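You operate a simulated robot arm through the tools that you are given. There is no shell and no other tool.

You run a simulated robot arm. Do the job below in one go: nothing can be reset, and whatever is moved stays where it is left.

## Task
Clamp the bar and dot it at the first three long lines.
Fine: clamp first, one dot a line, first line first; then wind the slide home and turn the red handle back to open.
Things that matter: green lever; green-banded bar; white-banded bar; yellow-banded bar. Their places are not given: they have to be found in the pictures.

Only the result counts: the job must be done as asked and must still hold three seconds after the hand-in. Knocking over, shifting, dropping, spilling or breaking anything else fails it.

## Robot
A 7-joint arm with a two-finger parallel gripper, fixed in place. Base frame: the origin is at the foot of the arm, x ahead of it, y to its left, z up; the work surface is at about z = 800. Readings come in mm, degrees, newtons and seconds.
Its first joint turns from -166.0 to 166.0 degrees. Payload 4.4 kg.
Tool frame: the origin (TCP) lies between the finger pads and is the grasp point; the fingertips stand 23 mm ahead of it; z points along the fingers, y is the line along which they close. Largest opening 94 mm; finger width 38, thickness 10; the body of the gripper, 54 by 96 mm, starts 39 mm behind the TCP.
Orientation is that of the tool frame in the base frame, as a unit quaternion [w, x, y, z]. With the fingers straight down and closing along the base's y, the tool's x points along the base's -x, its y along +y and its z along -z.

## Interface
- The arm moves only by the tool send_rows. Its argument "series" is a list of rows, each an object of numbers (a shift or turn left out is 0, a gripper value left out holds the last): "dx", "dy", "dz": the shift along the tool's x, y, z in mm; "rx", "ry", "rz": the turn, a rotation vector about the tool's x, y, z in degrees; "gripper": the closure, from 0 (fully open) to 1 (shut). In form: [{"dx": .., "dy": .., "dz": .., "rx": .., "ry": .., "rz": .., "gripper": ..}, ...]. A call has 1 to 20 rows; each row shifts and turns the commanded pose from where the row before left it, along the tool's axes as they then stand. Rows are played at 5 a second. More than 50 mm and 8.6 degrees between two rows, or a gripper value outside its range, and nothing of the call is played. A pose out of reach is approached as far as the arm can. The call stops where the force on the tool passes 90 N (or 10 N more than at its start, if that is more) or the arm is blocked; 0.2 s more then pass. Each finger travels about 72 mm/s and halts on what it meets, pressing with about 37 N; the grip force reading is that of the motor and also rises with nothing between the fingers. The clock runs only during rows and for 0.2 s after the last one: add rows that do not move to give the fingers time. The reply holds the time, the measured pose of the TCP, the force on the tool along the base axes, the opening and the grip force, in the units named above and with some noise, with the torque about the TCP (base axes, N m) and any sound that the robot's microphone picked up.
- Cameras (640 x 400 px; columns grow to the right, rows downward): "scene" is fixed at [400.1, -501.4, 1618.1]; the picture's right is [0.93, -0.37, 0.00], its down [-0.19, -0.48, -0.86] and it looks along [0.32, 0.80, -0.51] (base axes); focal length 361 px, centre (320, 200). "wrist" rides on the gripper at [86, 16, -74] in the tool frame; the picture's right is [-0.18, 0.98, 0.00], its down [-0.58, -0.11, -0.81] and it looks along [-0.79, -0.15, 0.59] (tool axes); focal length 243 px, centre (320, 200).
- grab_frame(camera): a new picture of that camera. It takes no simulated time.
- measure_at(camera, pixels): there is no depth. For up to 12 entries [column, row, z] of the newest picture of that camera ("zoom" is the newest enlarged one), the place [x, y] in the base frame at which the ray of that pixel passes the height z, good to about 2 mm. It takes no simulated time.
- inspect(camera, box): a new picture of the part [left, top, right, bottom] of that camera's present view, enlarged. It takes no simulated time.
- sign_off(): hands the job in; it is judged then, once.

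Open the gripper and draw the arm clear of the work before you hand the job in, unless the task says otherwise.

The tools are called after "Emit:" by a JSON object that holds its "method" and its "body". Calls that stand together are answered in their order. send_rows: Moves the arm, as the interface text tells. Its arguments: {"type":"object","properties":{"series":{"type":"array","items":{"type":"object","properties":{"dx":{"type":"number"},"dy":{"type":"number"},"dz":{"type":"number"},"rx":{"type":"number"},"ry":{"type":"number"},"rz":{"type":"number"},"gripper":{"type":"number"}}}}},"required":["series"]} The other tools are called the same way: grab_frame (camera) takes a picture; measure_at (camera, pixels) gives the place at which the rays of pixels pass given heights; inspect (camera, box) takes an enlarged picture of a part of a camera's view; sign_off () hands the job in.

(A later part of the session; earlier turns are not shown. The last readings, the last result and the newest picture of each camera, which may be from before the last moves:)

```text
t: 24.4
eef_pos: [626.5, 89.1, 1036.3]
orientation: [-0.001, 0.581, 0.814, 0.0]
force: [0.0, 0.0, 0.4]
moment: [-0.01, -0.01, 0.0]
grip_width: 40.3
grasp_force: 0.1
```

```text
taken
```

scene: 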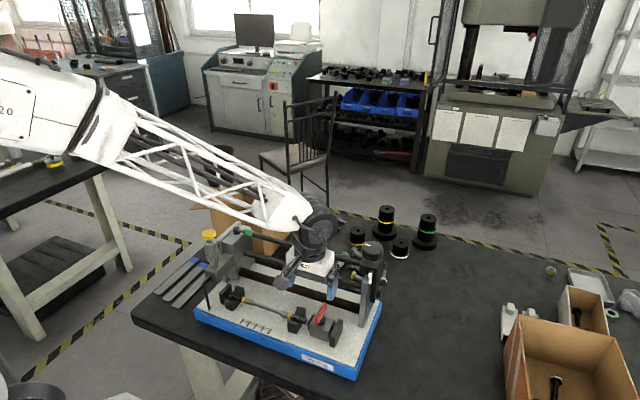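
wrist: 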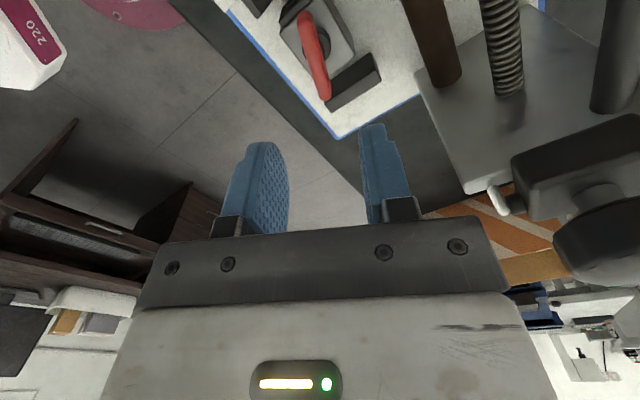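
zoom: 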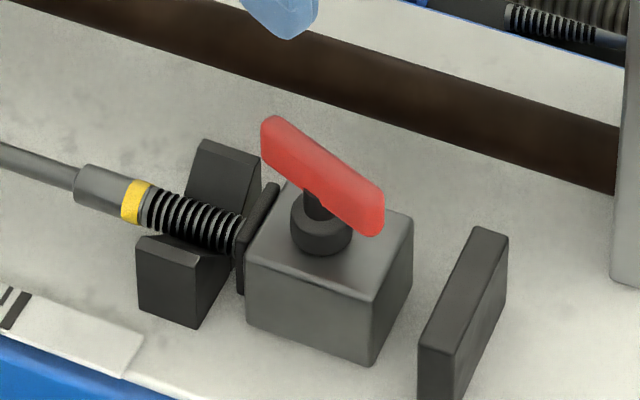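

The pad now bears on the bar end with the handle at its stop. Next I rise to z≈1130 and move over the knob at about (781, 106).

Emit:
{"method": "send_rows", "body": {"series": [{"dz": -45, "gripper": 0}, {"dz": -49}, {"dx": -8.6, "dy": 38}, {"dx": -8.6, "dy": 38}, {"dx": -8.6, "dy": 38}, {"dx": -8.6, "dy": 38}, {"rz": -8}, {"rz": -8}, {"rz": -8}, {"rz": -8}, {"rz": -8}, {"rz": -8}, {"rz": -8}, {"rz": -8}, {"rz": -7}, {}]}}

Emit:
{"method": "inspect", "body": {"camera": "scene", "box": [300, 180, 460, 300]}}

Emit:
{"method": "grab_frame", "body": {"camera": "wrist"}}

```text
t: 27.8
eef_pos: [780.2, 102.4, 1128.8]
orientation: [0.0, -0.001, 1.0, 0.0]
force: [0.7, -1.4, 0.1]
moment: [0.02, -0.03, -0.02]
grip_width: 94.2
grasp_force: 0.1
```

```text
3.33 times, centred on (380, 240) of scene
```

zoom: 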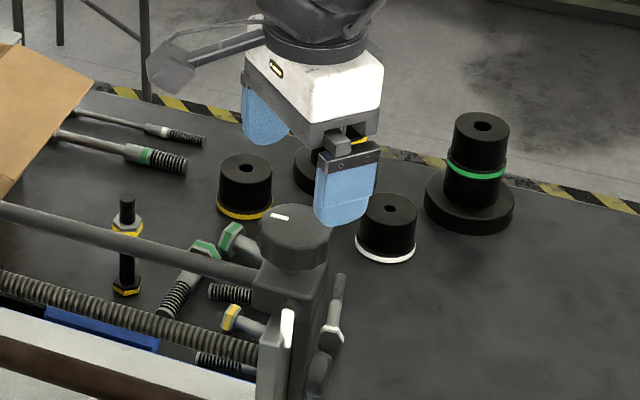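

```text
taken
```

wrist: 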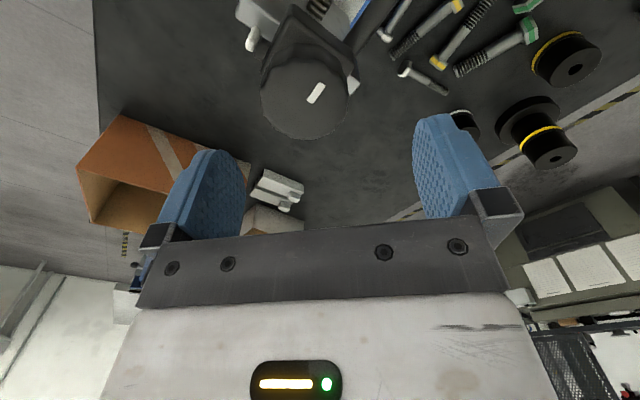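

The knob shows at wrist (304, 100) and scene (372.5, 247.7); I triangulate its centre.

Emit:
{"method": "measure_at", "body": {"camera": "wrist", "pixels": [[304, 100, 1040], [304, 100, 1065], [260, 95, 1055], [347, 98, 1055], [304, 140, 1055], [304, 60, 1055], [290, 40, 1025]]}}

Emit:
{"method": "measure_at", "body": {"camera": "scene", "pixels": [[372.5, 247.7, 1040], [372.5, 247.7, 1065], [361.5, 249, 1055], [383.3, 249, 1055]]}}

```text
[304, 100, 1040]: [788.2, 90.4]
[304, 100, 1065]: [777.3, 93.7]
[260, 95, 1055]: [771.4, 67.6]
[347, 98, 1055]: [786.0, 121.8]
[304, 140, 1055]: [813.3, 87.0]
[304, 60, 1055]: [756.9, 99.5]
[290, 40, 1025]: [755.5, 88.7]
```

```text
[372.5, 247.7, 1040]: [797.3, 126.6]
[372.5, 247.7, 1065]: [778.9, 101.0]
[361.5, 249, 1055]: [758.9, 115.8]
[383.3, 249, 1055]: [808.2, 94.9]
```

Knob centre comes out at (774.7, 94.7) with its top at z≈1071. I centre over it, lower, and close on it.

Emit:
{"method": "send_rows", "body": {"series": [{"dx": 5.5, "dy": -7.7}, {"dz": 30}, {"dz": 26}, {}, {"gripper": 1}, {}, {}, {}]}}

Emit:
{"method": "inspect", "body": {"camera": "scene", "box": [320, 200, 420, 280]}}

```text
t: 29.6
eef_pos: [774.1, 95.0, 1072.4]
orientation: [0.0, 0.001, 1.0, 0.0]
force: [-1.3, -51.2, -1.5]
moment: [-1.2, -0.16, -0.04]
grip_width: 53.0
grasp_force: 45.3
```

```text
5.00 times, centred on (370, 240) of scene
```

zoom: 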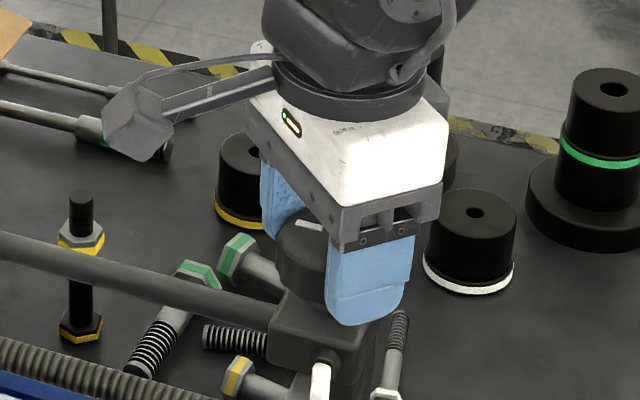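

Gripped at 53 mm with 51 N along −y, so I shift 2 mm to −y, then try a small clockwise turn.

Emit:
{"method": "send_rows", "body": {"series": [{"dy": -2}, {}, {"rz": 5}, {"rz": 5}, {}]}}

Emit:
{"method": "grab_frame", "body": {"camera": "scene"}}

```text
t: 30.8
eef_pos: [774.1, 95.5, 1071.8]
orientation: [-0.001, 0.087, 0.996, 0.0]
force: [-7.6, 6.7, -15.8]
moment: [0.36, -0.19, -0.01]
grip_width: 53.2
grasp_force: 45.1
```

```text
taken
```

scene: 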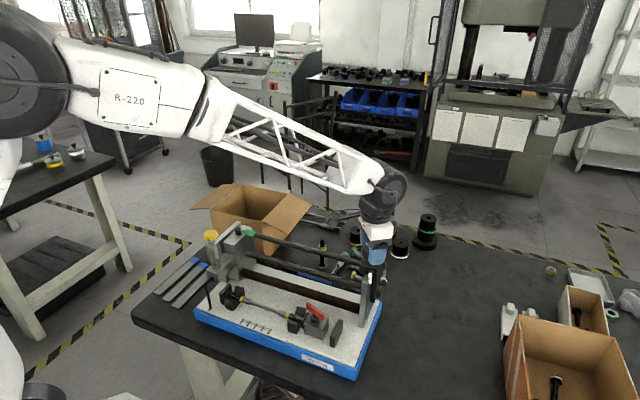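

The knob turned 10° freely; I check whether the pointer moved off the green mark.

Emit:
{"method": "inspect", "body": {"camera": "scene", "box": [190, 220, 290, 345]}}

Emit:
{"method": "inspect", "body": {"camera": "scene", "box": [195, 285, 259, 325]}}

```text
3.20 times, centred on (240, 282) of scene
```

zoom: 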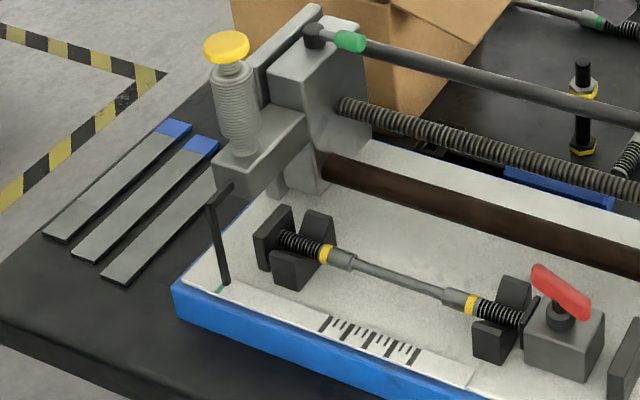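

```text
10.00 times, centred on (227, 305) of scene
```

zoom: 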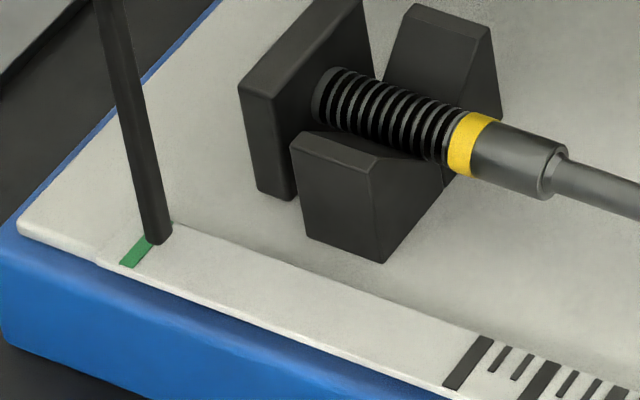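

The pointer moved right of the green mark and the cap shifted about 1.6 px, so clockwise feeds the slide right at roughly 4 mm per 10°. I wind on 72°.

Emit:
{"method": "send_rows", "body": {"series": [{"rz": 8}, {"rz": 8}, {"rz": 8}, {"rz": 8}, {"rz": 8}, {"rz": 8}, {"rz": 8}, {"rz": 8}, {"rz": 8}, {}]}}

Emit:
{"method": "inspect", "body": {"camera": "scene", "box": [195, 285, 275, 335]}}

Emit:
{"method": "grab_frame", "body": {"camera": "scene"}}

```text
t: 33.0
eef_pos: [775.0, 94.7, 1073.7]
orientation: [0.0, 0.656, 0.755, 0.0]
force: [-18.6, 29.7, 0.5]
moment: [0.37, 0.32, -0.02]
grip_width: 53.1
grasp_force: 44.6
```

```text
8.00 times, centred on (235, 310) of scene
```

zoom: 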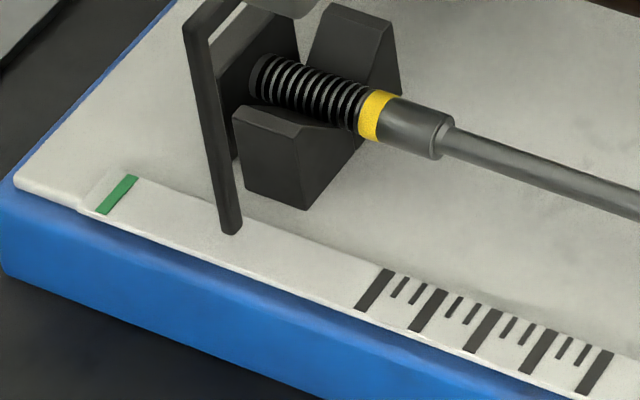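

```text
taken
```

scene: 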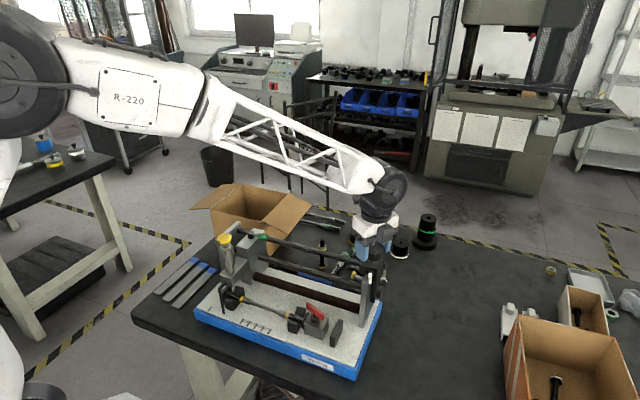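

The pointer is now about 42% of the way from the green mark (117, 195) to line 1 (375, 290) in the enlarged picture. I measure these points.

Emit:
{"method": "measure_at", "body": {"camera": "zoom", "pixels": [[117, 195, 835], [375, 290, 835], [429, 310, 835], [484, 331, 835], [539, 352, 835], [595, 373, 835], [230, 230, 835], [230, 230, 838], [230, 230, 842]]}}

```text
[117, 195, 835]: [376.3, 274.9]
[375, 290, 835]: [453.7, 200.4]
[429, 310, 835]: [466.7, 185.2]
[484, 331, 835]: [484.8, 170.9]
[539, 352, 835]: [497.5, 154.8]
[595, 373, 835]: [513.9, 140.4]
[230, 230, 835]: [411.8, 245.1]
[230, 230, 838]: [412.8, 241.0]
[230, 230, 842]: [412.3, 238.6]
```

Scale spacing is about 21.3 mm and line 1 lies about 107 mm from home; the slide has gone ≈47 mm in 82° (≈0.57 mm/°). I release, turn the wrist back to yaw +45°, and re-grip.

Emit:
{"method": "send_rows", "body": {"series": [{"gripper": 0.2}, {}, {}, {"rz": -8}, {"rz": -8}, {"rz": -8}, {"rz": -8}, {"rz": -8}, {"rz": -8}, {"rz": -8}, {"rz": -8}, {"rz": -8}, {"rz": -8}, {"rz": -8}, {"rz": -8}, {"rz": -8}, {"rz": -8}, {"rz": -8}, {"rz": -7}]}}

Emit:
{"method": "inspect", "body": {"camera": "scene", "box": [195, 285, 275, 335]}}

```text
t: 37.0
eef_pos: [775.1, 93.3, 1073.4]
orientation: [0.0, -0.384, 0.923, 0.0]
force: [-0.4, -0.5, 0.3]
moment: [0.01, 0.01, -0.02]
grip_width: 75.0
grasp_force: 0.0
```

```text
8.00 times, centred on (235, 310) of scene
```

zoom: 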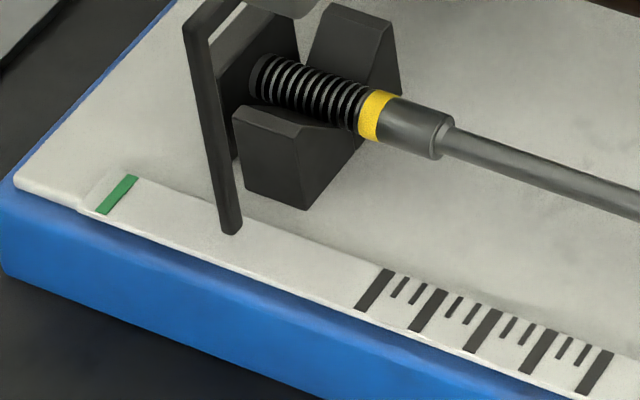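

The slide stayed put. I close again and check the centring load.

Emit:
{"method": "send_rows", "body": {"series": [{"gripper": 1}, {}, {}]}}

```text
t: 37.8
eef_pos: [773.3, 95.0, 1071.9]
orientation: [0.0, -0.382, 0.924, -0.001]
force: [-20.9, 13.7, 2.9]
moment: [0.28, 0.62, 0.02]
grip_width: 53.2
grasp_force: 45.8
```

I shift 1 mm toward −u and wind 88° clockwise.

Emit:
{"method": "send_rows", "body": {"series": [{"dy": 1}, {"rz": 8}, {"rz": 8}, {"rz": 8}, {"rz": 8}, {"rz": 8}, {"rz": 8}, {"rz": 8}, {"rz": 8}, {"rz": 8}, {"rz": 8}, {"rz": 8}, {}]}}

Emit:
{"method": "inspect", "body": {"camera": "scene", "box": [205, 295, 285, 345]}}

```text
t: 40.6
eef_pos: [774.8, 95.2, 1072.7]
orientation: [0.0, 0.367, 0.93, 0.0]
force: [23.1, 41.0, 7.3]
moment: [0.73, -0.82, 0.05]
grip_width: 53.1
grasp_force: 44.7
```

```text
8.00 times, centred on (245, 320) of scene
```

zoom: 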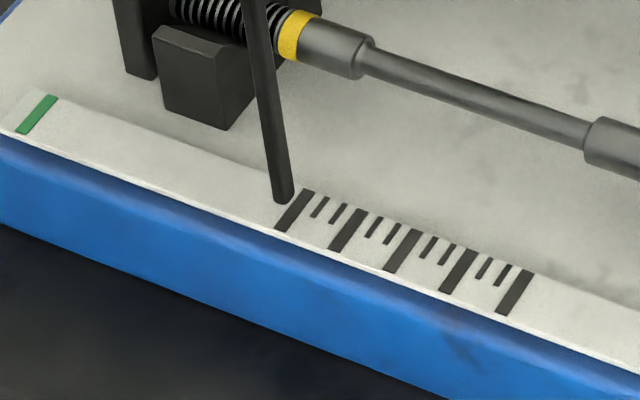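

Apparent tip (283, 200) is just short of line 1, with parallax to sort out. I release the knob, rise and go to a viewpoint straight in front of line 1, where height gives no sideways parallax.

Emit:
{"method": "send_rows", "body": {"series": [{"gripper": 0.2}, {}, {}, {"dz": -45}, {"dz": -45}, {"rz": -8}, {"rz": -8}, {"rz": -8}, {"rz": -8}, {"rz": -8}, {"rz": -8}, {"rz": -8}, {"rz": -8}, {"rz": -8}, {"rz": -8}, {"rz": -8}]}}

Emit:
{"method": "send_rows", "body": {"series": [{"dx": 27.4, "dy": 35.7}, {"dx": 27.4, "dy": 35.7}, {"dx": 27.4, "dy": 35.7}, {"dx": 27.4, "dy": 35.7}, {"dx": 27.4, "dy": 35.7}, {"dx": 27.4, "dy": 35.7}, {"dx": 27.4, "dy": 35.7}, {"dx": 27.4, "dy": 35.7}, {"dz": 45}, {"dz": 45}, {"dz": 45}, {}]}}

Emit:
{"method": "grab_frame", "body": {"camera": "wrist"}}

Emit:
{"method": "inspect", "body": {"camera": "wrist", "box": [300, 60, 396, 120]}}

Emit:
{"method": "grab_frame", "body": {"camera": "scene"}}

```text
t: 44.0
eef_pos: [773.5, 93.9, 1163.3]
orientation: [0.0, -0.384, 0.923, 0.0]
force: [-1.1, 0.7, -0.3]
moment: [0.02, 0.01, 0.01]
grip_width: 75.3
grasp_force: 0.0
```

```text
t: 46.6
eef_pos: [418.4, 141.9, 1027.6]
orientation: [0.0, -0.382, 0.924, 0.0]
force: [-0.6, 0.3, -0.6]
moment: [0.0, 0.01, 0.01]
grip_width: 75.1
grasp_force: 0.0
```

```text
taken
```

wrist: 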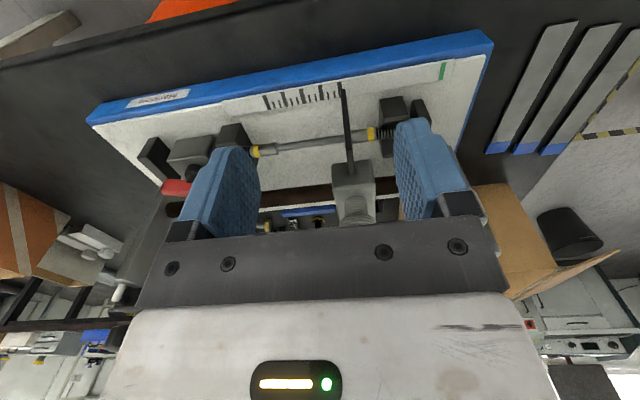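

```text
6.67 times, centred on (348, 90) of wrist
```

zoom: 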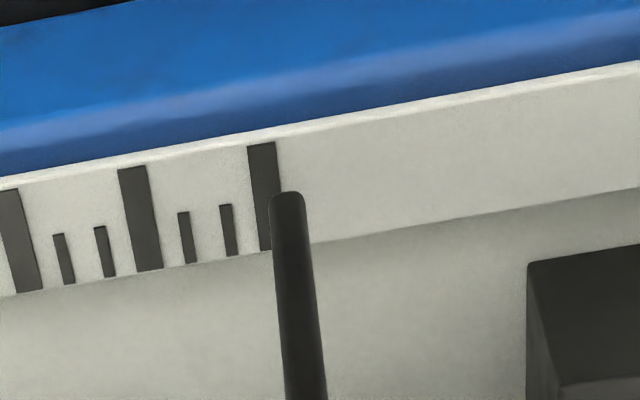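

```text
taken
```

scene: 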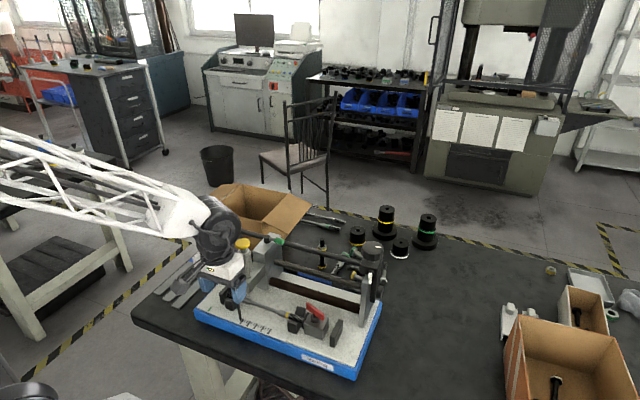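

From this parallax-free view the pointer (288, 205) is 20 px short of line 1 (267, 205); with 130 px per 21.3 mm that is 3.4 mm. I return to the knob to wind about 5.5° more.

Emit:
{"method": "send_rows", "body": {"series": [{"dz": -45}, {"dz": -45}, {"dz": -45}, {"dx": -27.5, "dy": -35.6}, {"dx": -27.5, "dy": -35.6}, {"dx": -27.5, "dy": -35.6}, {"dx": -27.5, "dy": -35.6}, {"dx": -27.5, "dy": -35.6}, {"dx": -27.5, "dy": -35.6}, {"dx": -27.5, "dy": -35.6}, {"dx": -27.5, "dy": -35.6}, {}, {"dz": 45}, {"dz": 45}, {}]}}

Emit:
{"method": "inspect", "body": {"camera": "scene", "box": [220, 300, 268, 330]}}

```text
t: 49.8
eef_pos: [777.3, 93.5, 1077.8]
orientation: [0.0, -0.383, 0.924, 0.0]
force: [0.8, -0.6, 0.2]
moment: [0.01, -0.03, 0.0]
grip_width: 75.0
grasp_force: 0.1
```

```text
13.33 times, centred on (244, 315) of scene
```

zoom: 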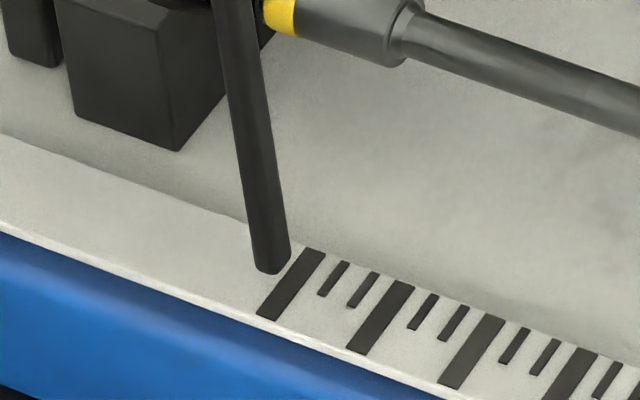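

The reading is (777.3, 93.5, 1077.8), slightly off the knob centre; I correct, check, then close.

Emit:
{"method": "send_rows", "body": {"series": [{"dx": 1.5, "dy": 3.5, "dz": 4}, {}, {"gripper": 1}, {}, {}]}}

Emit:
{"method": "inspect", "body": {"camera": "scene", "box": [220, 300, 268, 330]}}

```text
t: 51.0
eef_pos: [774.2, 94.5, 1072.6]
orientation: [0.002, -0.382, 0.924, -0.001]
force: [55.3, -49.8, -7.8]
moment: [-0.7, -1.15, -0.15]
grip_width: 53.3
grasp_force: 45.2
```

```text
13.33 times, centred on (244, 315) of scene
```

zoom: 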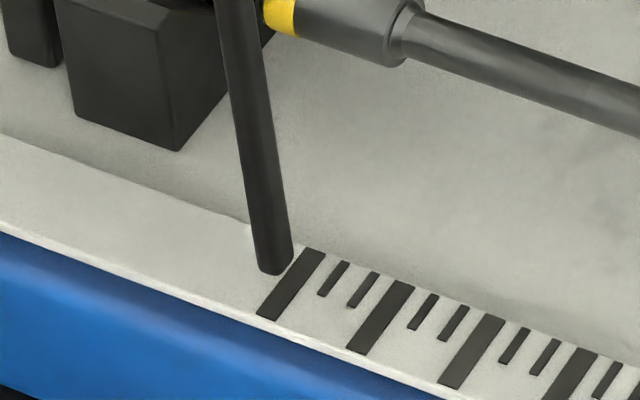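

The grip pulls 74 N along +u, so I shift back 2.5 mm and then turn 4.5° clockwise; the target is a tip column of about 286 in this enlarged view.

Emit:
{"method": "send_rows", "body": {"series": [{"dy": -2.5}, {}, {"rz": 4.5}, {}, {}]}}

Emit:
{"method": "inspect", "body": {"camera": "scene", "box": [220, 300, 268, 330]}}

```text
t: 52.2
eef_pos: [773.6, 94.8, 1071.7]
orientation: [0.002, -0.347, 0.938, 0.0]
force: [22.1, -51.4, 41.4]
moment: [-1.47, -0.92, -0.08]
grip_width: 53.0
grasp_force: 45.1
```

```text
13.33 times, centred on (244, 315) of scene
```

zoom: 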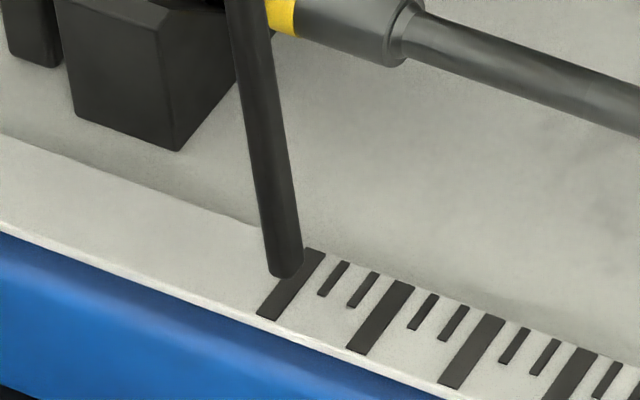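

Tip is now at column ~285. I unload the grip (0.7, −2, up 1.5) with a half degree more, then check again.

Emit:
{"method": "send_rows", "body": {"series": [{"dx": 0.7, "dy": -1.8, "dz": -1.5, "rz": 0.5}, {}, {}]}}

Emit:
{"method": "inspect", "body": {"camera": "scene", "box": [220, 300, 268, 330]}}

```text
t: 53.0
eef_pos: [774.2, 93.9, 1071.9]
orientation: [0.001, -0.341, 0.94, 0.0]
force: [19.6, 2.5, 42.2]
moment: [0.04, -0.56, 0.03]
grip_width: 53.1
grasp_force: 45.1
```

```text
13.33 times, centred on (244, 315) of scene
```

zoom: 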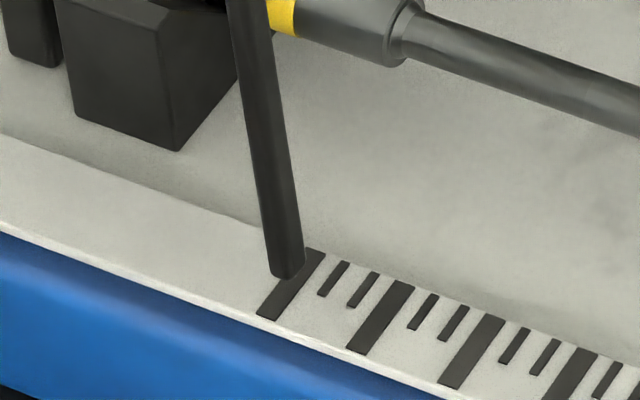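

Tip now at column ~287, as aimed. I release, rise, and go back to the front viewpoint to verify.

Emit:
{"method": "send_rows", "body": {"series": [{"gripper": 0.2}, {}, {}, {"dz": -45}, {"dz": -45, "rz": -5}, {"dx": 27.4, "dy": 35.7}, {"dx": 27.4, "dy": 35.7}, {"dx": 27.4, "dy": 35.7}, {"dx": 27.4, "dy": 35.7}, {"dx": 27.4, "dy": 35.7}, {"dx": 27.4, "dy": 35.7}, {"dx": 27.4, "dy": 35.7}, {"dx": 27.4, "dy": 35.7}, {"dz": 45}, {"dz": 45}, {"dz": 45}, {}]}}

Emit:
{"method": "inspect", "body": {"camera": "wrist", "box": [300, 60, 396, 120]}}

Emit:
{"method": "grab_frame", "body": {"camera": "wrist"}}

Emit:
{"method": "grab_frame", "body": {"camera": "scene"}}

```text
t: 56.6
eef_pos: [416.4, 143.0, 1028.3]
orientation: [0.0, -0.383, 0.924, 0.0]
force: [0.1, 0.2, 0.0]
moment: [0.0, 0.01, 0.0]
grip_width: 75.2
grasp_force: 0.0
```

```text
6.67 times, centred on (348, 90) of wrist
```

zoom: 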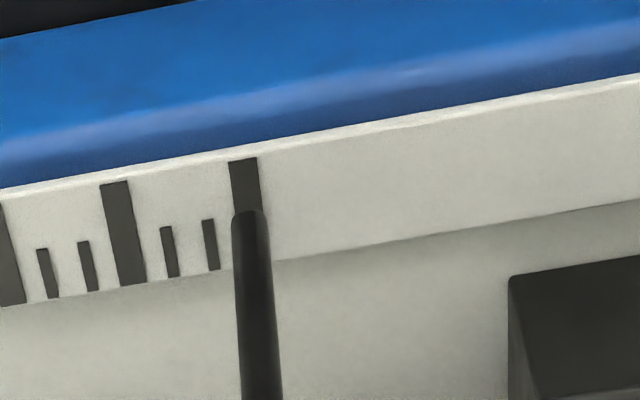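

```text
taken
```

wrist: 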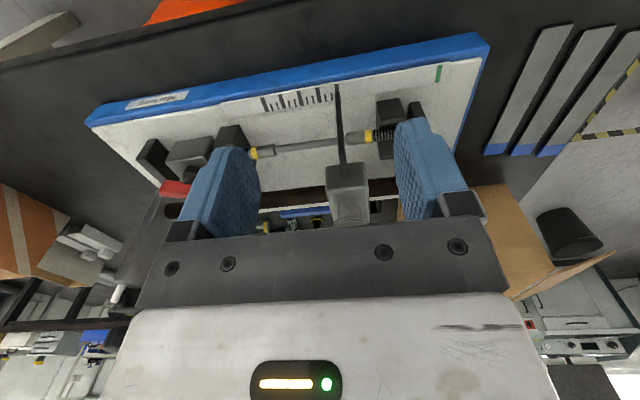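

```text
taken
```

scene: 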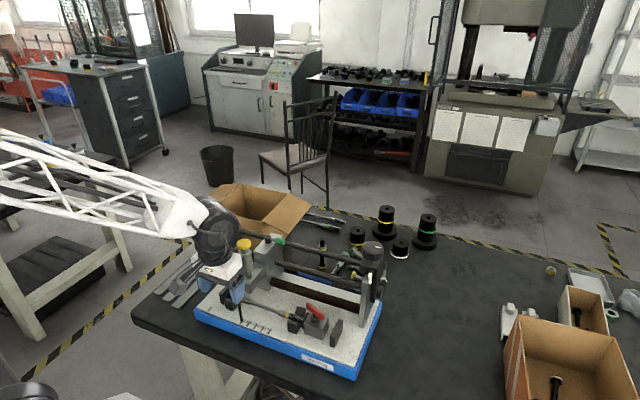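

The pointer (249, 220) lies on line 1 (251 at that row). Now I rise to look at the yellow cap to fix its centre before pressing.

Emit:
{"method": "send_rows", "body": {"series": [{"dz": -48, "gripper": 1}, {"dz": -48}, {"dz": -48}, {"dz": -48}, {"dz": -30}, {"dx": -41, "dy": 26}, {}, {}]}}

Emit:
{"method": "grab_frame", "body": {"camera": "wrist"}}

Emit:
{"method": "inspect", "body": {"camera": "scene", "box": [210, 220, 290, 300]}}

```text
t: 58.4
eef_pos: [428.3, 187.3, 1245.6]
orientation: [-0.001, -0.383, 0.924, 0.0]
force: [-0.7, 0.8, -0.5]
moment: [-0.02, -0.02, -0.03]
grip_width: 0.2
grasp_force: 36.4
```

```text
taken
```

wrist: 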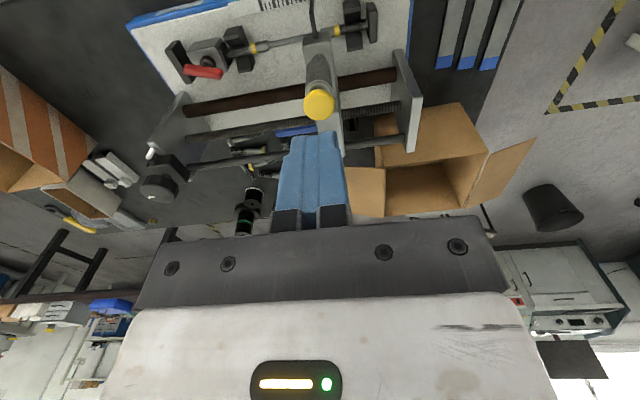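

```text
5.00 times, centred on (250, 260) of scene
```

zoom: 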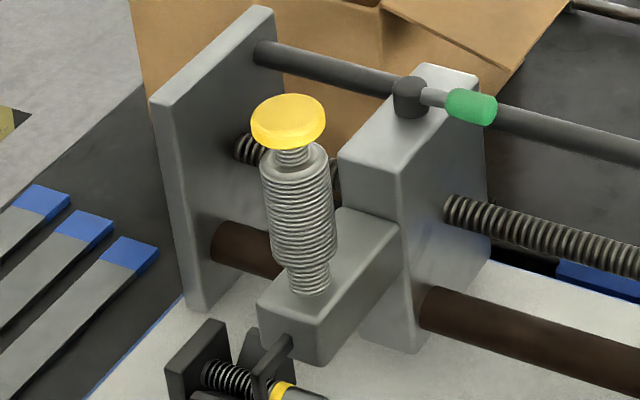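

Cap top centre is at scene (243.4, 243.2) and wrist (320, 104); I triangulate.

Emit:
{"method": "inspect", "body": {"camera": "wrist", "box": [280, 60, 360, 130]}}

Emit:
{"method": "measure_at", "body": {"camera": "scene", "pixels": [[243.4, 243.2, 1050], [243.4, 243.2, 1080]]}}

Emit:
{"method": "measure_at", "body": {"camera": "wrist", "pixels": [[320, 104, 1050], [320, 104, 1080], [304, 104, 1070], [335, 104, 1070]]}}

```text
5.71 times, centred on (320, 95) of wrist
```

zoom: 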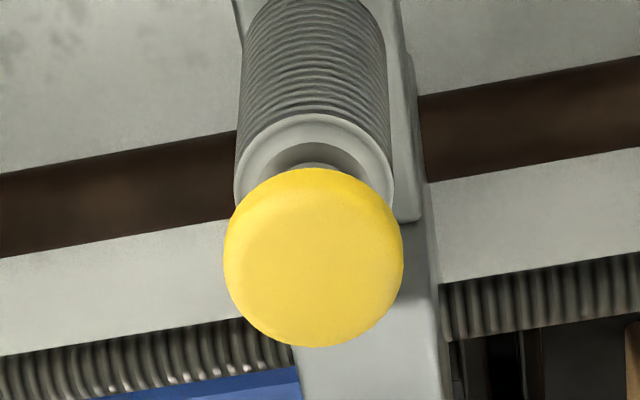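

```text
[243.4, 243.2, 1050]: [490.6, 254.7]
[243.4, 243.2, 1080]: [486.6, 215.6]
```

```text
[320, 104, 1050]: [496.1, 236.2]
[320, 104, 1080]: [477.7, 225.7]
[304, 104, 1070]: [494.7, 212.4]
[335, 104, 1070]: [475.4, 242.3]
```

Cap is at about (487, 232), top z≈1067. I move the closed fingers over it to z≈1110 and check.

Emit:
{"method": "send_rows", "body": {"series": [{"dx": -36.5, "dy": -5}, {"dx": -36.5, "dy": -5}, {"dz": 45}, {"dz": 45}, {"dz": 45}, {}, {}]}}

Emit:
{"method": "inspect", "body": {"camera": "scene", "box": [210, 220, 290, 300]}}

Emit:
{"method": "grab_frame", "body": {"camera": "wrist"}}

```text
t: 60.0
eef_pos: [483.9, 229.7, 1112.9]
orientation: [0.0, -0.382, 0.924, 0.0]
force: [-1.0, 0.6, -0.8]
moment: [0.05, -0.02, -0.01]
grip_width: 0.0
grasp_force: 36.9
```

```text
5.00 times, centred on (250, 260) of scene
```

zoom: 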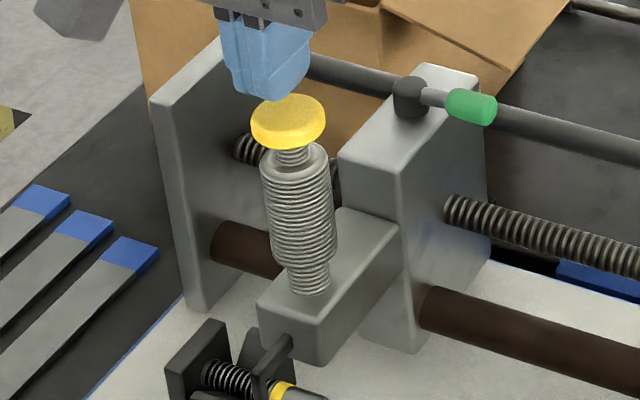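

```text
taken
```

wrist: 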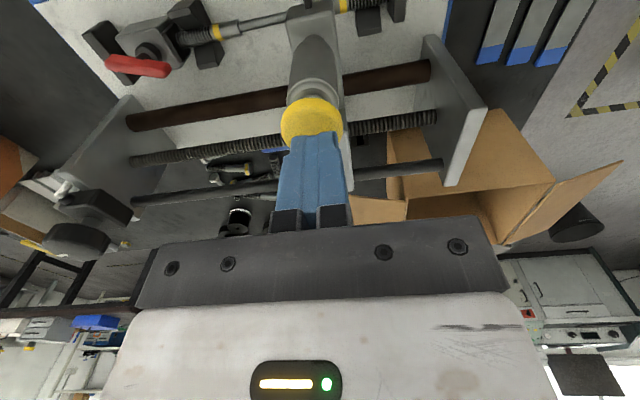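

The fingers are nearly above the cap; I nudge 3 mm toward +v and lower to just above it, then in small steps until contact.

Emit:
{"method": "send_rows", "body": {"series": [{"dx": -3}, {"dz": 10}, {"dz": 8}, {"dz": 2}, {"dz": 2}, {"dz": 2}, {}]}}

Emit:
{"method": "inspect", "body": {"camera": "scene", "box": [210, 220, 290, 300]}}

```text
t: 61.6
eef_pos: [486.9, 233.6, 1089.0]
orientation: [0.0, -0.383, 0.924, 0.0]
force: [3.6, -0.2, 3.2]
moment: [-0.02, -0.07, 0.04]
grip_width: 0.0
grasp_force: 37.1
```

```text
5.00 times, centred on (250, 260) of scene
```

zoom: 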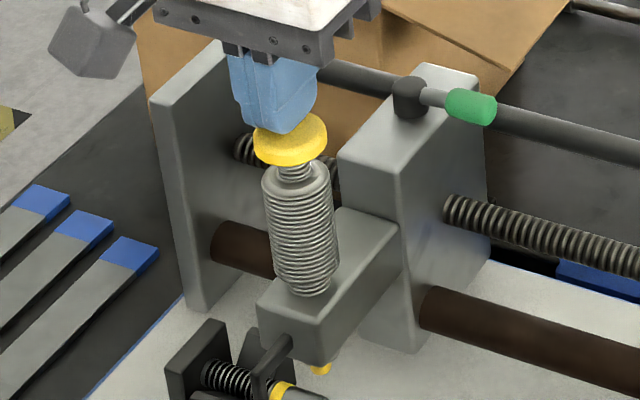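

The cap is already being pressed with little force and the punch tip (320, 368) is coming out below the arm. I press on in small steps watching force and sound.

Emit:
{"method": "send_rows", "body": {"series": [{"dz": 3}, {"dz": 3}, {"dz": 2}, {}]}}

```text
t: 62.6
eef_pos: [487.6, 235.6, 1080.6]
orientation: [0.001, -0.383, 0.924, 0.0]
force: [-3.5, -0.7, 5.4]
moment: [-0.09, 0.09, -0.04]
grip_width: 0.1
grasp_force: 37.4
```

Emit:
{"method": "inspect", "body": {"camera": "scene", "box": [220, 240, 290, 310]}}

Emit:
{"method": "inspect", "body": {"camera": "wrist", "box": [220, 0, 420, 140]}}

```text
5.71 times, centred on (255, 275) of scene
```

zoom: 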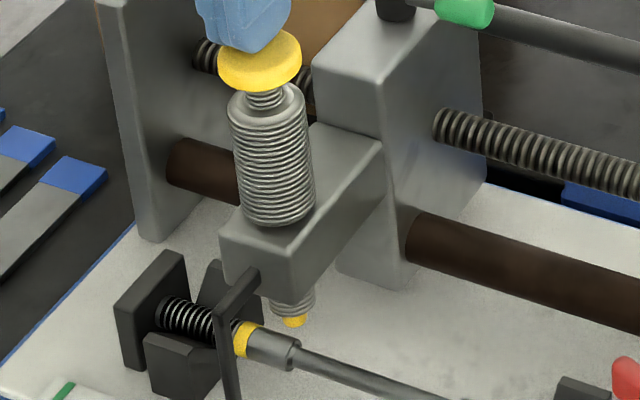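

```text
2.86 times, centred on (320, 70) of wrist
```

zoom: 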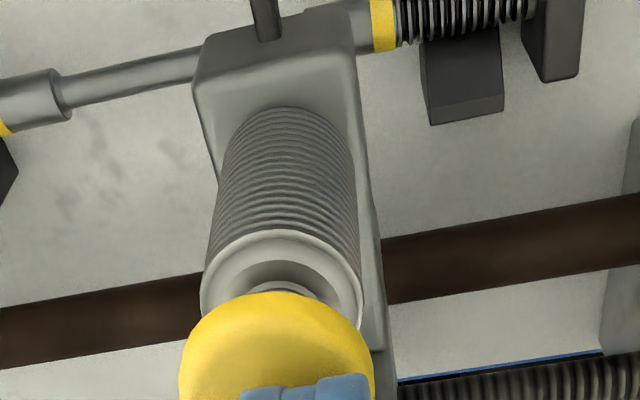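

The punch body slides down through the arm; its yellow tip (293, 320) is still above the bar. I keep pressing.

Emit:
{"method": "send_rows", "body": {"series": [{"dz": 3}, {"dz": 3}, {}]}}

Emit:
{"method": "inspect", "body": {"camera": "scene", "box": [220, 240, 290, 310]}}

```text
t: 63.4
eef_pos: [487.9, 234.3, 1074.3]
orientation: [0.0, -0.382, 0.924, 0.0]
force: [1.6, 4.9, 6.9]
moment: [0.05, -0.04, 0.0]
grip_width: 0.0
grasp_force: 36.7
```

```text
5.71 times, centred on (255, 275) of scene
```

zoom: 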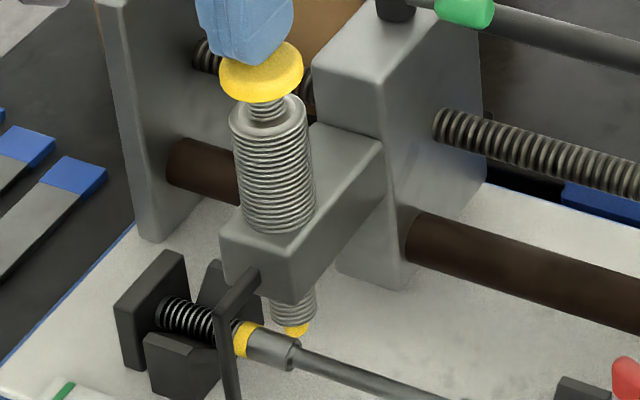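

The tip (296, 330) is almost at the bar; I press on in 2 mm steps.

Emit:
{"method": "send_rows", "body": {"series": [{"dz": 2}, {"dz": 2}, {"dz": 2}, {}]}}

Emit:
{"method": "inspect", "body": {"camera": "scene", "box": [220, 240, 290, 310]}}

```text
t: 64.4
eef_pos: [486.8, 233.6, 1067.6]
orientation: [0.0, -0.383, 0.924, 0.0]
force: [-4.2, -4.7, 6.7]
moment: [-0.1, 0.09, -0.01]
grip_width: 0.0
grasp_force: 36.7
```

```text
5.71 times, centred on (255, 275) of scene
```

zoom: 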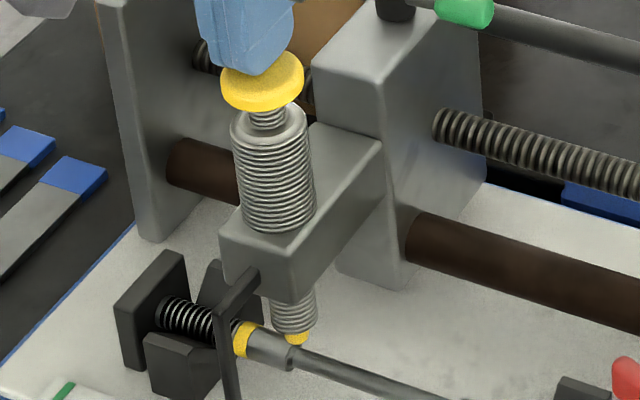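

Still only about 7 N; I press on.

Emit:
{"method": "send_rows", "body": {"series": [{"dz": 2}, {"dz": 2}, {"dz": 1.5}, {}]}}

Emit:
{"method": "inspect", "body": {"camera": "scene", "box": [220, 240, 290, 310]}}

```text
t: 65.4
eef_pos: [487.7, 235.0, 1064.4]
orientation: [0.0, -0.383, 0.924, 0.0]
force: [-3.0, -3.2, 8.9]
moment: [-0.15, 0.04, -0.01]
grip_width: 0.1
grasp_force: 36.9
```

```text
5.71 times, centred on (255, 275) of scene
```

zoom: 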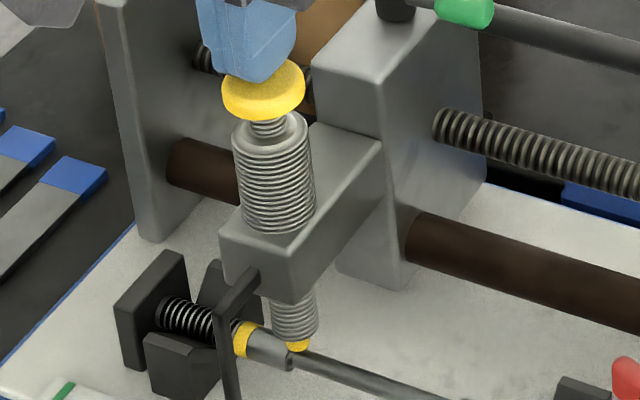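

The tip (299, 345) is just at the bar; I continue in 2 mm steps until the force rises.

Emit:
{"method": "send_rows", "body": {"series": [{"dz": 2}, {"dz": 2}, {}]}}

Emit:
{"method": "inspect", "body": {"camera": "scene", "box": [220, 240, 290, 310]}}

```text
t: 66.2
eef_pos: [488.6, 234.4, 1059.4]
orientation: [0.001, -0.383, 0.924, 0.0]
force: [1.7, 10.1, 23.5]
moment: [0.07, 0.05, 0.0]
grip_width: 0.0
grasp_force: 36.9
```

```text
5.71 times, centred on (255, 275) of scene
```

zoom: 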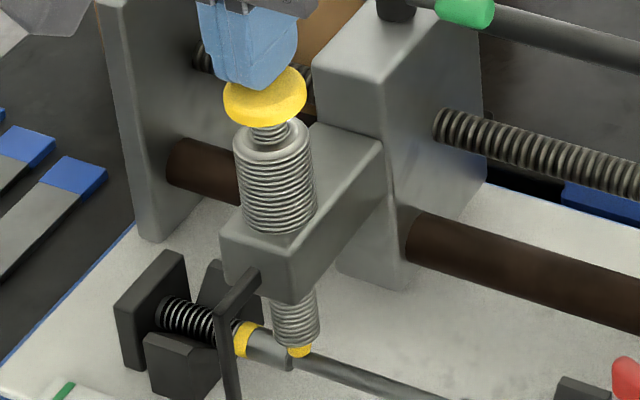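

Force has risen to 23.5 N, so the punch meets the bar. I press 1 mm more for a firm dot.

Emit:
{"method": "send_rows", "body": {"series": [{"dz": 1}, {}]}}

```text
t: 66.8
eef_pos: [489.2, 233.4, 1059.8]
orientation: [0.001, -0.383, 0.924, -0.001]
force: [-3.2, -0.4, 50.3]
moment: [-0.35, 0.23, 0.21]
grip_width: 0.0
grasp_force: 37.1
```

50 N at a firm stop and no sound; I add 0.8 mm to make sure, staying under the limit.

Emit:
{"method": "send_rows", "body": {"series": [{"dz": 0.8}, {}]}}

Emit:
{"method": "inspect", "body": {"camera": "scene", "box": [220, 240, 290, 310]}}

```text
t: 67.4
eef_pos: [488.0, 233.5, 1059.7]
orientation: [0.001, -0.383, 0.924, 0.0]
force: [-2.0, -9.4, 83.0]
moment: [-0.75, 0.43, 0.16]
grip_width: 0.0
grasp_force: 36.7
```

```text
5.71 times, centred on (255, 275) of scene
```

zoom: 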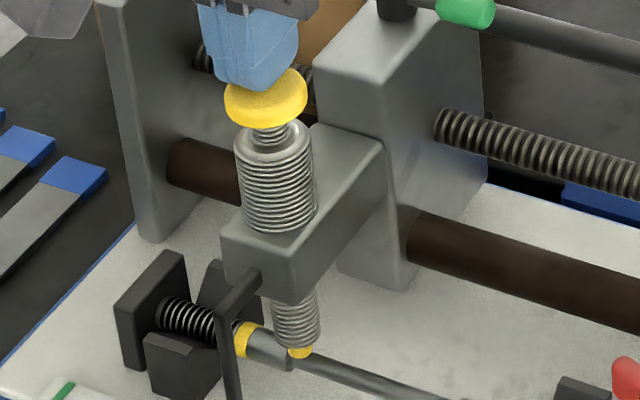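

The punch bottomed at 83 N. I raise the tool fully and look for the dot on the bar.

Emit:
{"method": "send_rows", "body": {"series": [{"dz": -10}, {"dz": -30}, {"dz": -40}, {"dz": -40}, {}]}}

Emit:
{"method": "inspect", "body": {"camera": "scene", "box": [215, 230, 295, 330]}}

Emit:
{"method": "inspect", "body": {"camera": "scene", "box": [240, 285, 288, 315]}}

```text
t: 68.6
eef_pos: [487.8, 231.8, 1178.1]
orientation: [-0.001, -0.382, 0.924, 0.0]
force: [1.4, -0.2, -0.3]
moment: [0.02, -0.02, 0.03]
grip_width: 0.0
grasp_force: 36.8
```

```text
4.00 times, centred on (255, 280) of scene
```

zoom: 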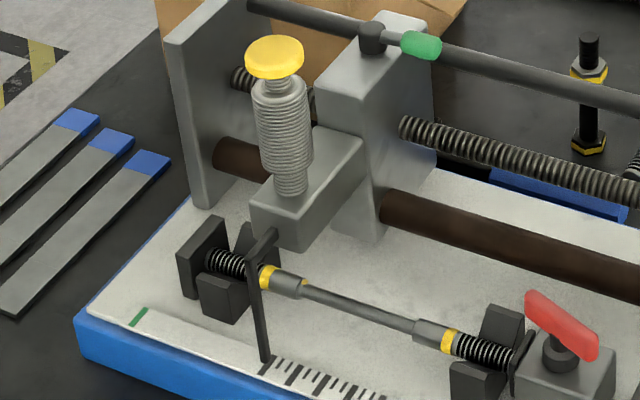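

```text
13.33 times, centred on (264, 300) of scene
```

zoom: 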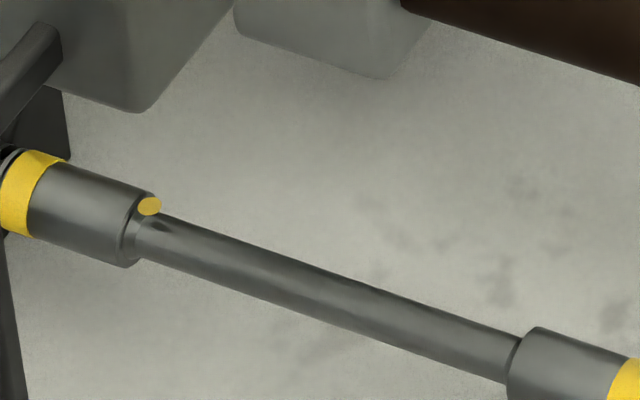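

A yellow dot sits on the bar at the first line. I take a reference picture of the pointer on line 1, then go back to the knob.

Emit:
{"method": "inspect", "body": {"camera": "scene", "box": [220, 300, 284, 340]}}

Emit:
{"method": "send_rows", "body": {"series": [{"dx": -18.4, "dy": -37.9, "gripper": 0.2}, {"dx": -18.4, "dy": -37.9}, {"dx": -18.4, "dy": -37.9}, {"dx": -18.4, "dy": -37.9}, {"dx": -18.4, "dy": -37.9}, {"dx": -18.4, "dy": -37.9}, {"dx": -18.4, "dy": -37.9}, {"dx": 0, "dy": -30.6}, {}, {}]}}

```text
10.00 times, centred on (252, 320) of scene
```

zoom: 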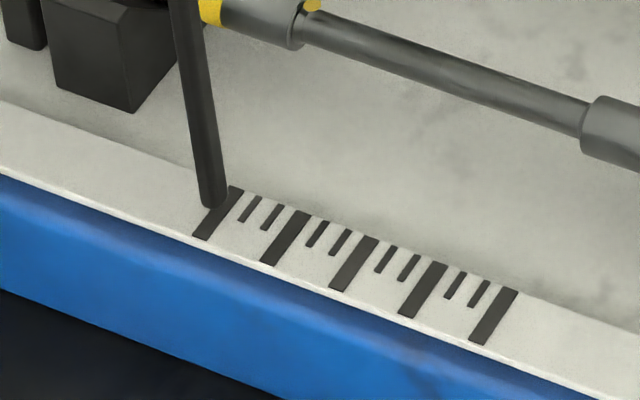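

```text
t: 70.8
eef_pos: [786.9, 116.3, 1174.4]
orientation: [0.0, -0.383, 0.924, 0.0]
force: [0.3, 0.0, -0.1]
moment: [0.0, -0.02, 0.01]
grip_width: 75.4
grasp_force: 0.0
```

I stopped slightly past the knob at (787, 116); I correct to its centre (774, 94.7) and lower.

Emit:
{"method": "send_rows", "body": {"series": [{"dx": 24.4, "dy": -6}, {}, {"dz": 40}, {"dz": 30}, {}, {}]}}

```text
t: 72.2
eef_pos: [774.6, 95.6, 1105.4]
orientation: [0.0, -0.383, 0.924, -0.001]
force: [0.0, 0.1, 0.2]
moment: [0.02, 0.0, 0.0]
grip_width: 75.0
grasp_force: 0.0
```

Centred; I lower to z≈1073 and close.

Emit:
{"method": "send_rows", "body": {"series": [{"dz": 20}, {"dz": 12}, {}, {"gripper": 1}, {}, {}]}}

Emit:
{"method": "inspect", "body": {"camera": "scene", "box": [220, 300, 284, 340]}}

```text
t: 73.6
eef_pos: [773.8, 94.8, 1075.2]
orientation: [0.0, -0.382, 0.924, 0.0]
force: [39.8, -32.0, -8.4]
moment: [-0.67, -1.1, 0.0]
grip_width: 53.6
grasp_force: 44.7
```

```text
10.00 times, centred on (252, 320) of scene
```

zoom: 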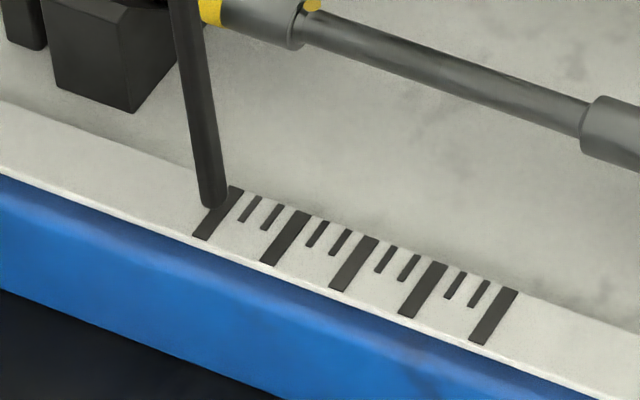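

The slide did not move on gripping. I shift 2 mm to unload, wind 32° clockwise and check against line 2 (tip should go from (212, 205) to about (279, 230)).

Emit:
{"method": "send_rows", "body": {"series": [{"dy": -2}, {"rz": 8}, {"rz": 8}, {"rz": 8}, {"rz": 8}, {}, {}]}}

Emit:
{"method": "inspect", "body": {"camera": "scene", "box": [220, 300, 284, 340]}}

```text
t: 75.2
eef_pos: [775.5, 94.6, 1074.5]
orientation: [-0.002, -0.113, 0.994, 0.0]
force: [-32.3, 38.3, -26.9]
moment: [0.43, 0.71, 0.01]
grip_width: 53.4
grasp_force: 45.2
```

```text
10.00 times, centred on (252, 320) of scene
```

zoom: 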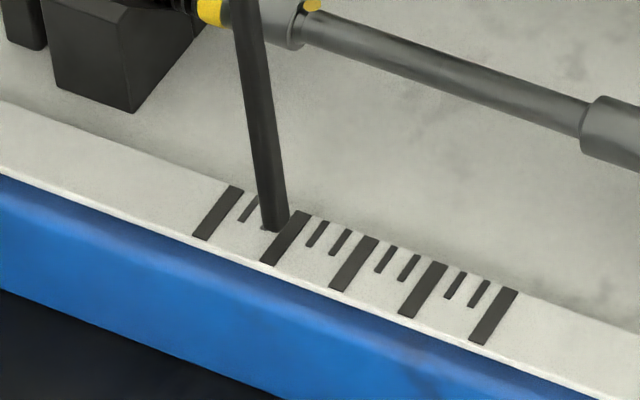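

The tip moved (61, 24) of the needed (67, 25); I unload the side force and turn 2.8° more.

Emit:
{"method": "send_rows", "body": {"series": [{"dx": 0.9, "dy": 1.6}, {"rz": 2.8}, {}, {}]}}

Emit:
{"method": "inspect", "body": {"camera": "scene", "box": [220, 300, 284, 340]}}

```text
t: 76.2
eef_pos: [774.2, 94.2, 1076.3]
orientation: [0.001, -0.088, 0.996, 0.0]
force: [6.1, 34.8, -16.9]
moment: [0.55, -0.38, -0.03]
grip_width: 53.5
grasp_force: 44.7
```

```text
10.00 times, centred on (252, 320) of scene
```

zoom: 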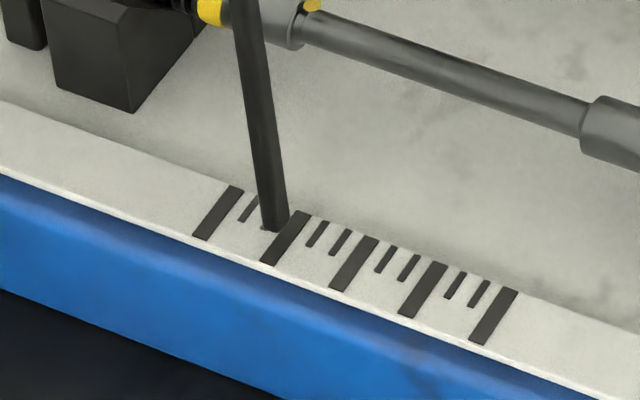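

The pointer hardly moved (the shift took it up); I turn 3° more and recheck.

Emit:
{"method": "send_rows", "body": {"series": [{"rz": 3}, {}, {}]}}

Emit:
{"method": "inspect", "body": {"camera": "scene", "box": [220, 300, 284, 340]}}

```text
t: 77.0
eef_pos: [772.9, 94.8, 1076.5]
orientation: [0.001, -0.062, 0.998, 0.0]
force: [8.6, 39.4, -2.9]
moment: [0.75, -0.05, 0.04]
grip_width: 53.0
grasp_force: 45.2
```

```text
10.00 times, centred on (252, 320) of scene
```

zoom: 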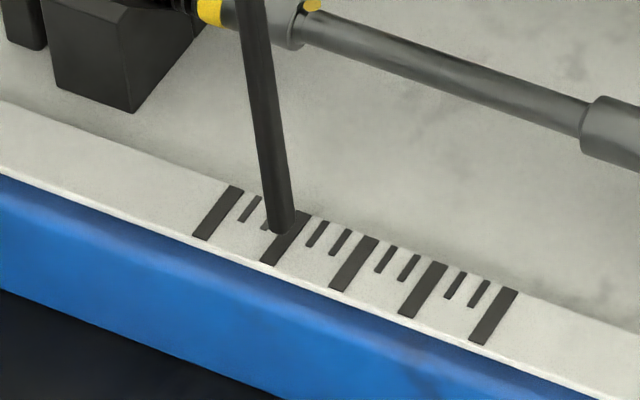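

The tip is now at (282, 234), matching line 2's aim. I release, and verify from the front viewpoint for line 2.

Emit:
{"method": "send_rows", "body": {"series": [{"gripper": 0.2}, {}, {}, {"dz": -45}, {"dz": -45}, {"rz": -7.6}, {"rz": -7.6}, {"rz": -7.6}, {"rz": -7.6}, {"rz": -7.6}, {}]}}

Emit:
{"method": "send_rows", "body": {"series": [{"dx": 27.3, "dy": 33}, {"dx": 27.3, "dy": 33}, {"dx": 27.3, "dy": 33}, {"dx": 27.3, "dy": 33}, {"dx": 27.3, "dy": 33}, {"dx": 27.3, "dy": 33}, {"dx": 27.3, "dy": 33}, {"dx": 27.3, "dy": 33}, {"dz": 45}, {"dz": 45}, {"dz": 45}, {}, {}]}}

Emit:
{"method": "inspect", "body": {"camera": "wrist", "box": [300, 60, 396, 120]}}

```text
t: 79.4
eef_pos: [775.9, 94.7, 1165.1]
orientation: [0.0, -0.385, 0.923, 0.0]
force: [-0.3, -0.2, 0.2]
moment: [0.01, 0.0, -0.01]
grip_width: 75.2
grasp_force: 0.2
```

```text
t: 82.2
eef_pos: [432.8, 123.3, 1031.1]
orientation: [-0.001, -0.384, 0.923, 0.0]
force: [0.1, -0.2, -0.2]
moment: [-0.02, -0.01, 0.0]
grip_width: 75.1
grasp_force: 0.1
```

```text
6.67 times, centred on (348, 90) of wrist
```

zoom: 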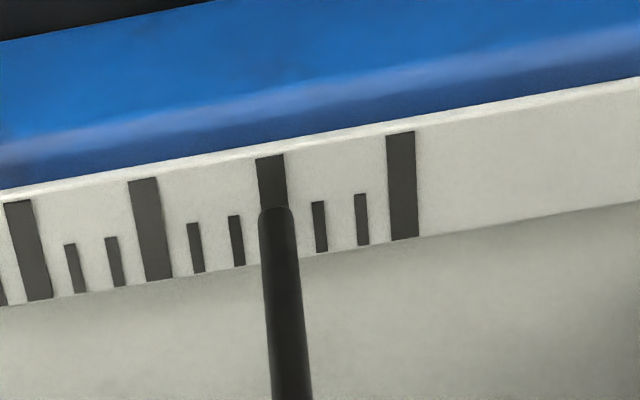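

Pointer (277, 215) sits on line 2 (276). I rise, close the fingers and go over the cap, now about (502.7, 218.6).

Emit:
{"method": "send_rows", "body": {"series": [{"dz": -45, "gripper": 1}, {"dz": -45}, {"dz": -45}, {"dx": -39, "dy": 6}, {"dx": -39, "dy": 6}, {"dx": -38.8, "dy": 6}, {}, {}]}}

Emit:
{"method": "inspect", "body": {"camera": "scene", "box": [210, 210, 300, 310]}}

Emit:
{"method": "grab_frame", "body": {"camera": "wrist"}}

```text
t: 84.0
eef_pos: [505.7, 217.3, 1166.6]
orientation: [0.0, -0.384, 0.923, 0.0]
force: [-0.4, -0.3, 0.2]
moment: [0.01, -0.03, 0.02]
grip_width: 0.0
grasp_force: 37.5
```

```text
4.00 times, centred on (255, 260) of scene
```

zoom: 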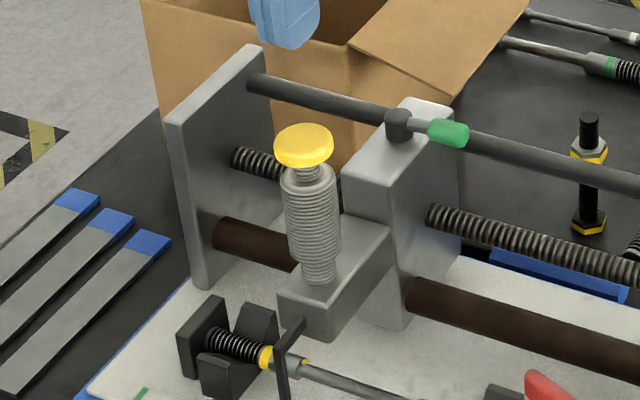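

```text
taken
```

wrist: 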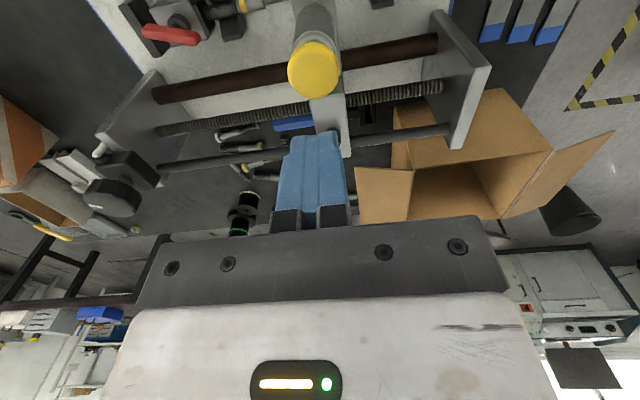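

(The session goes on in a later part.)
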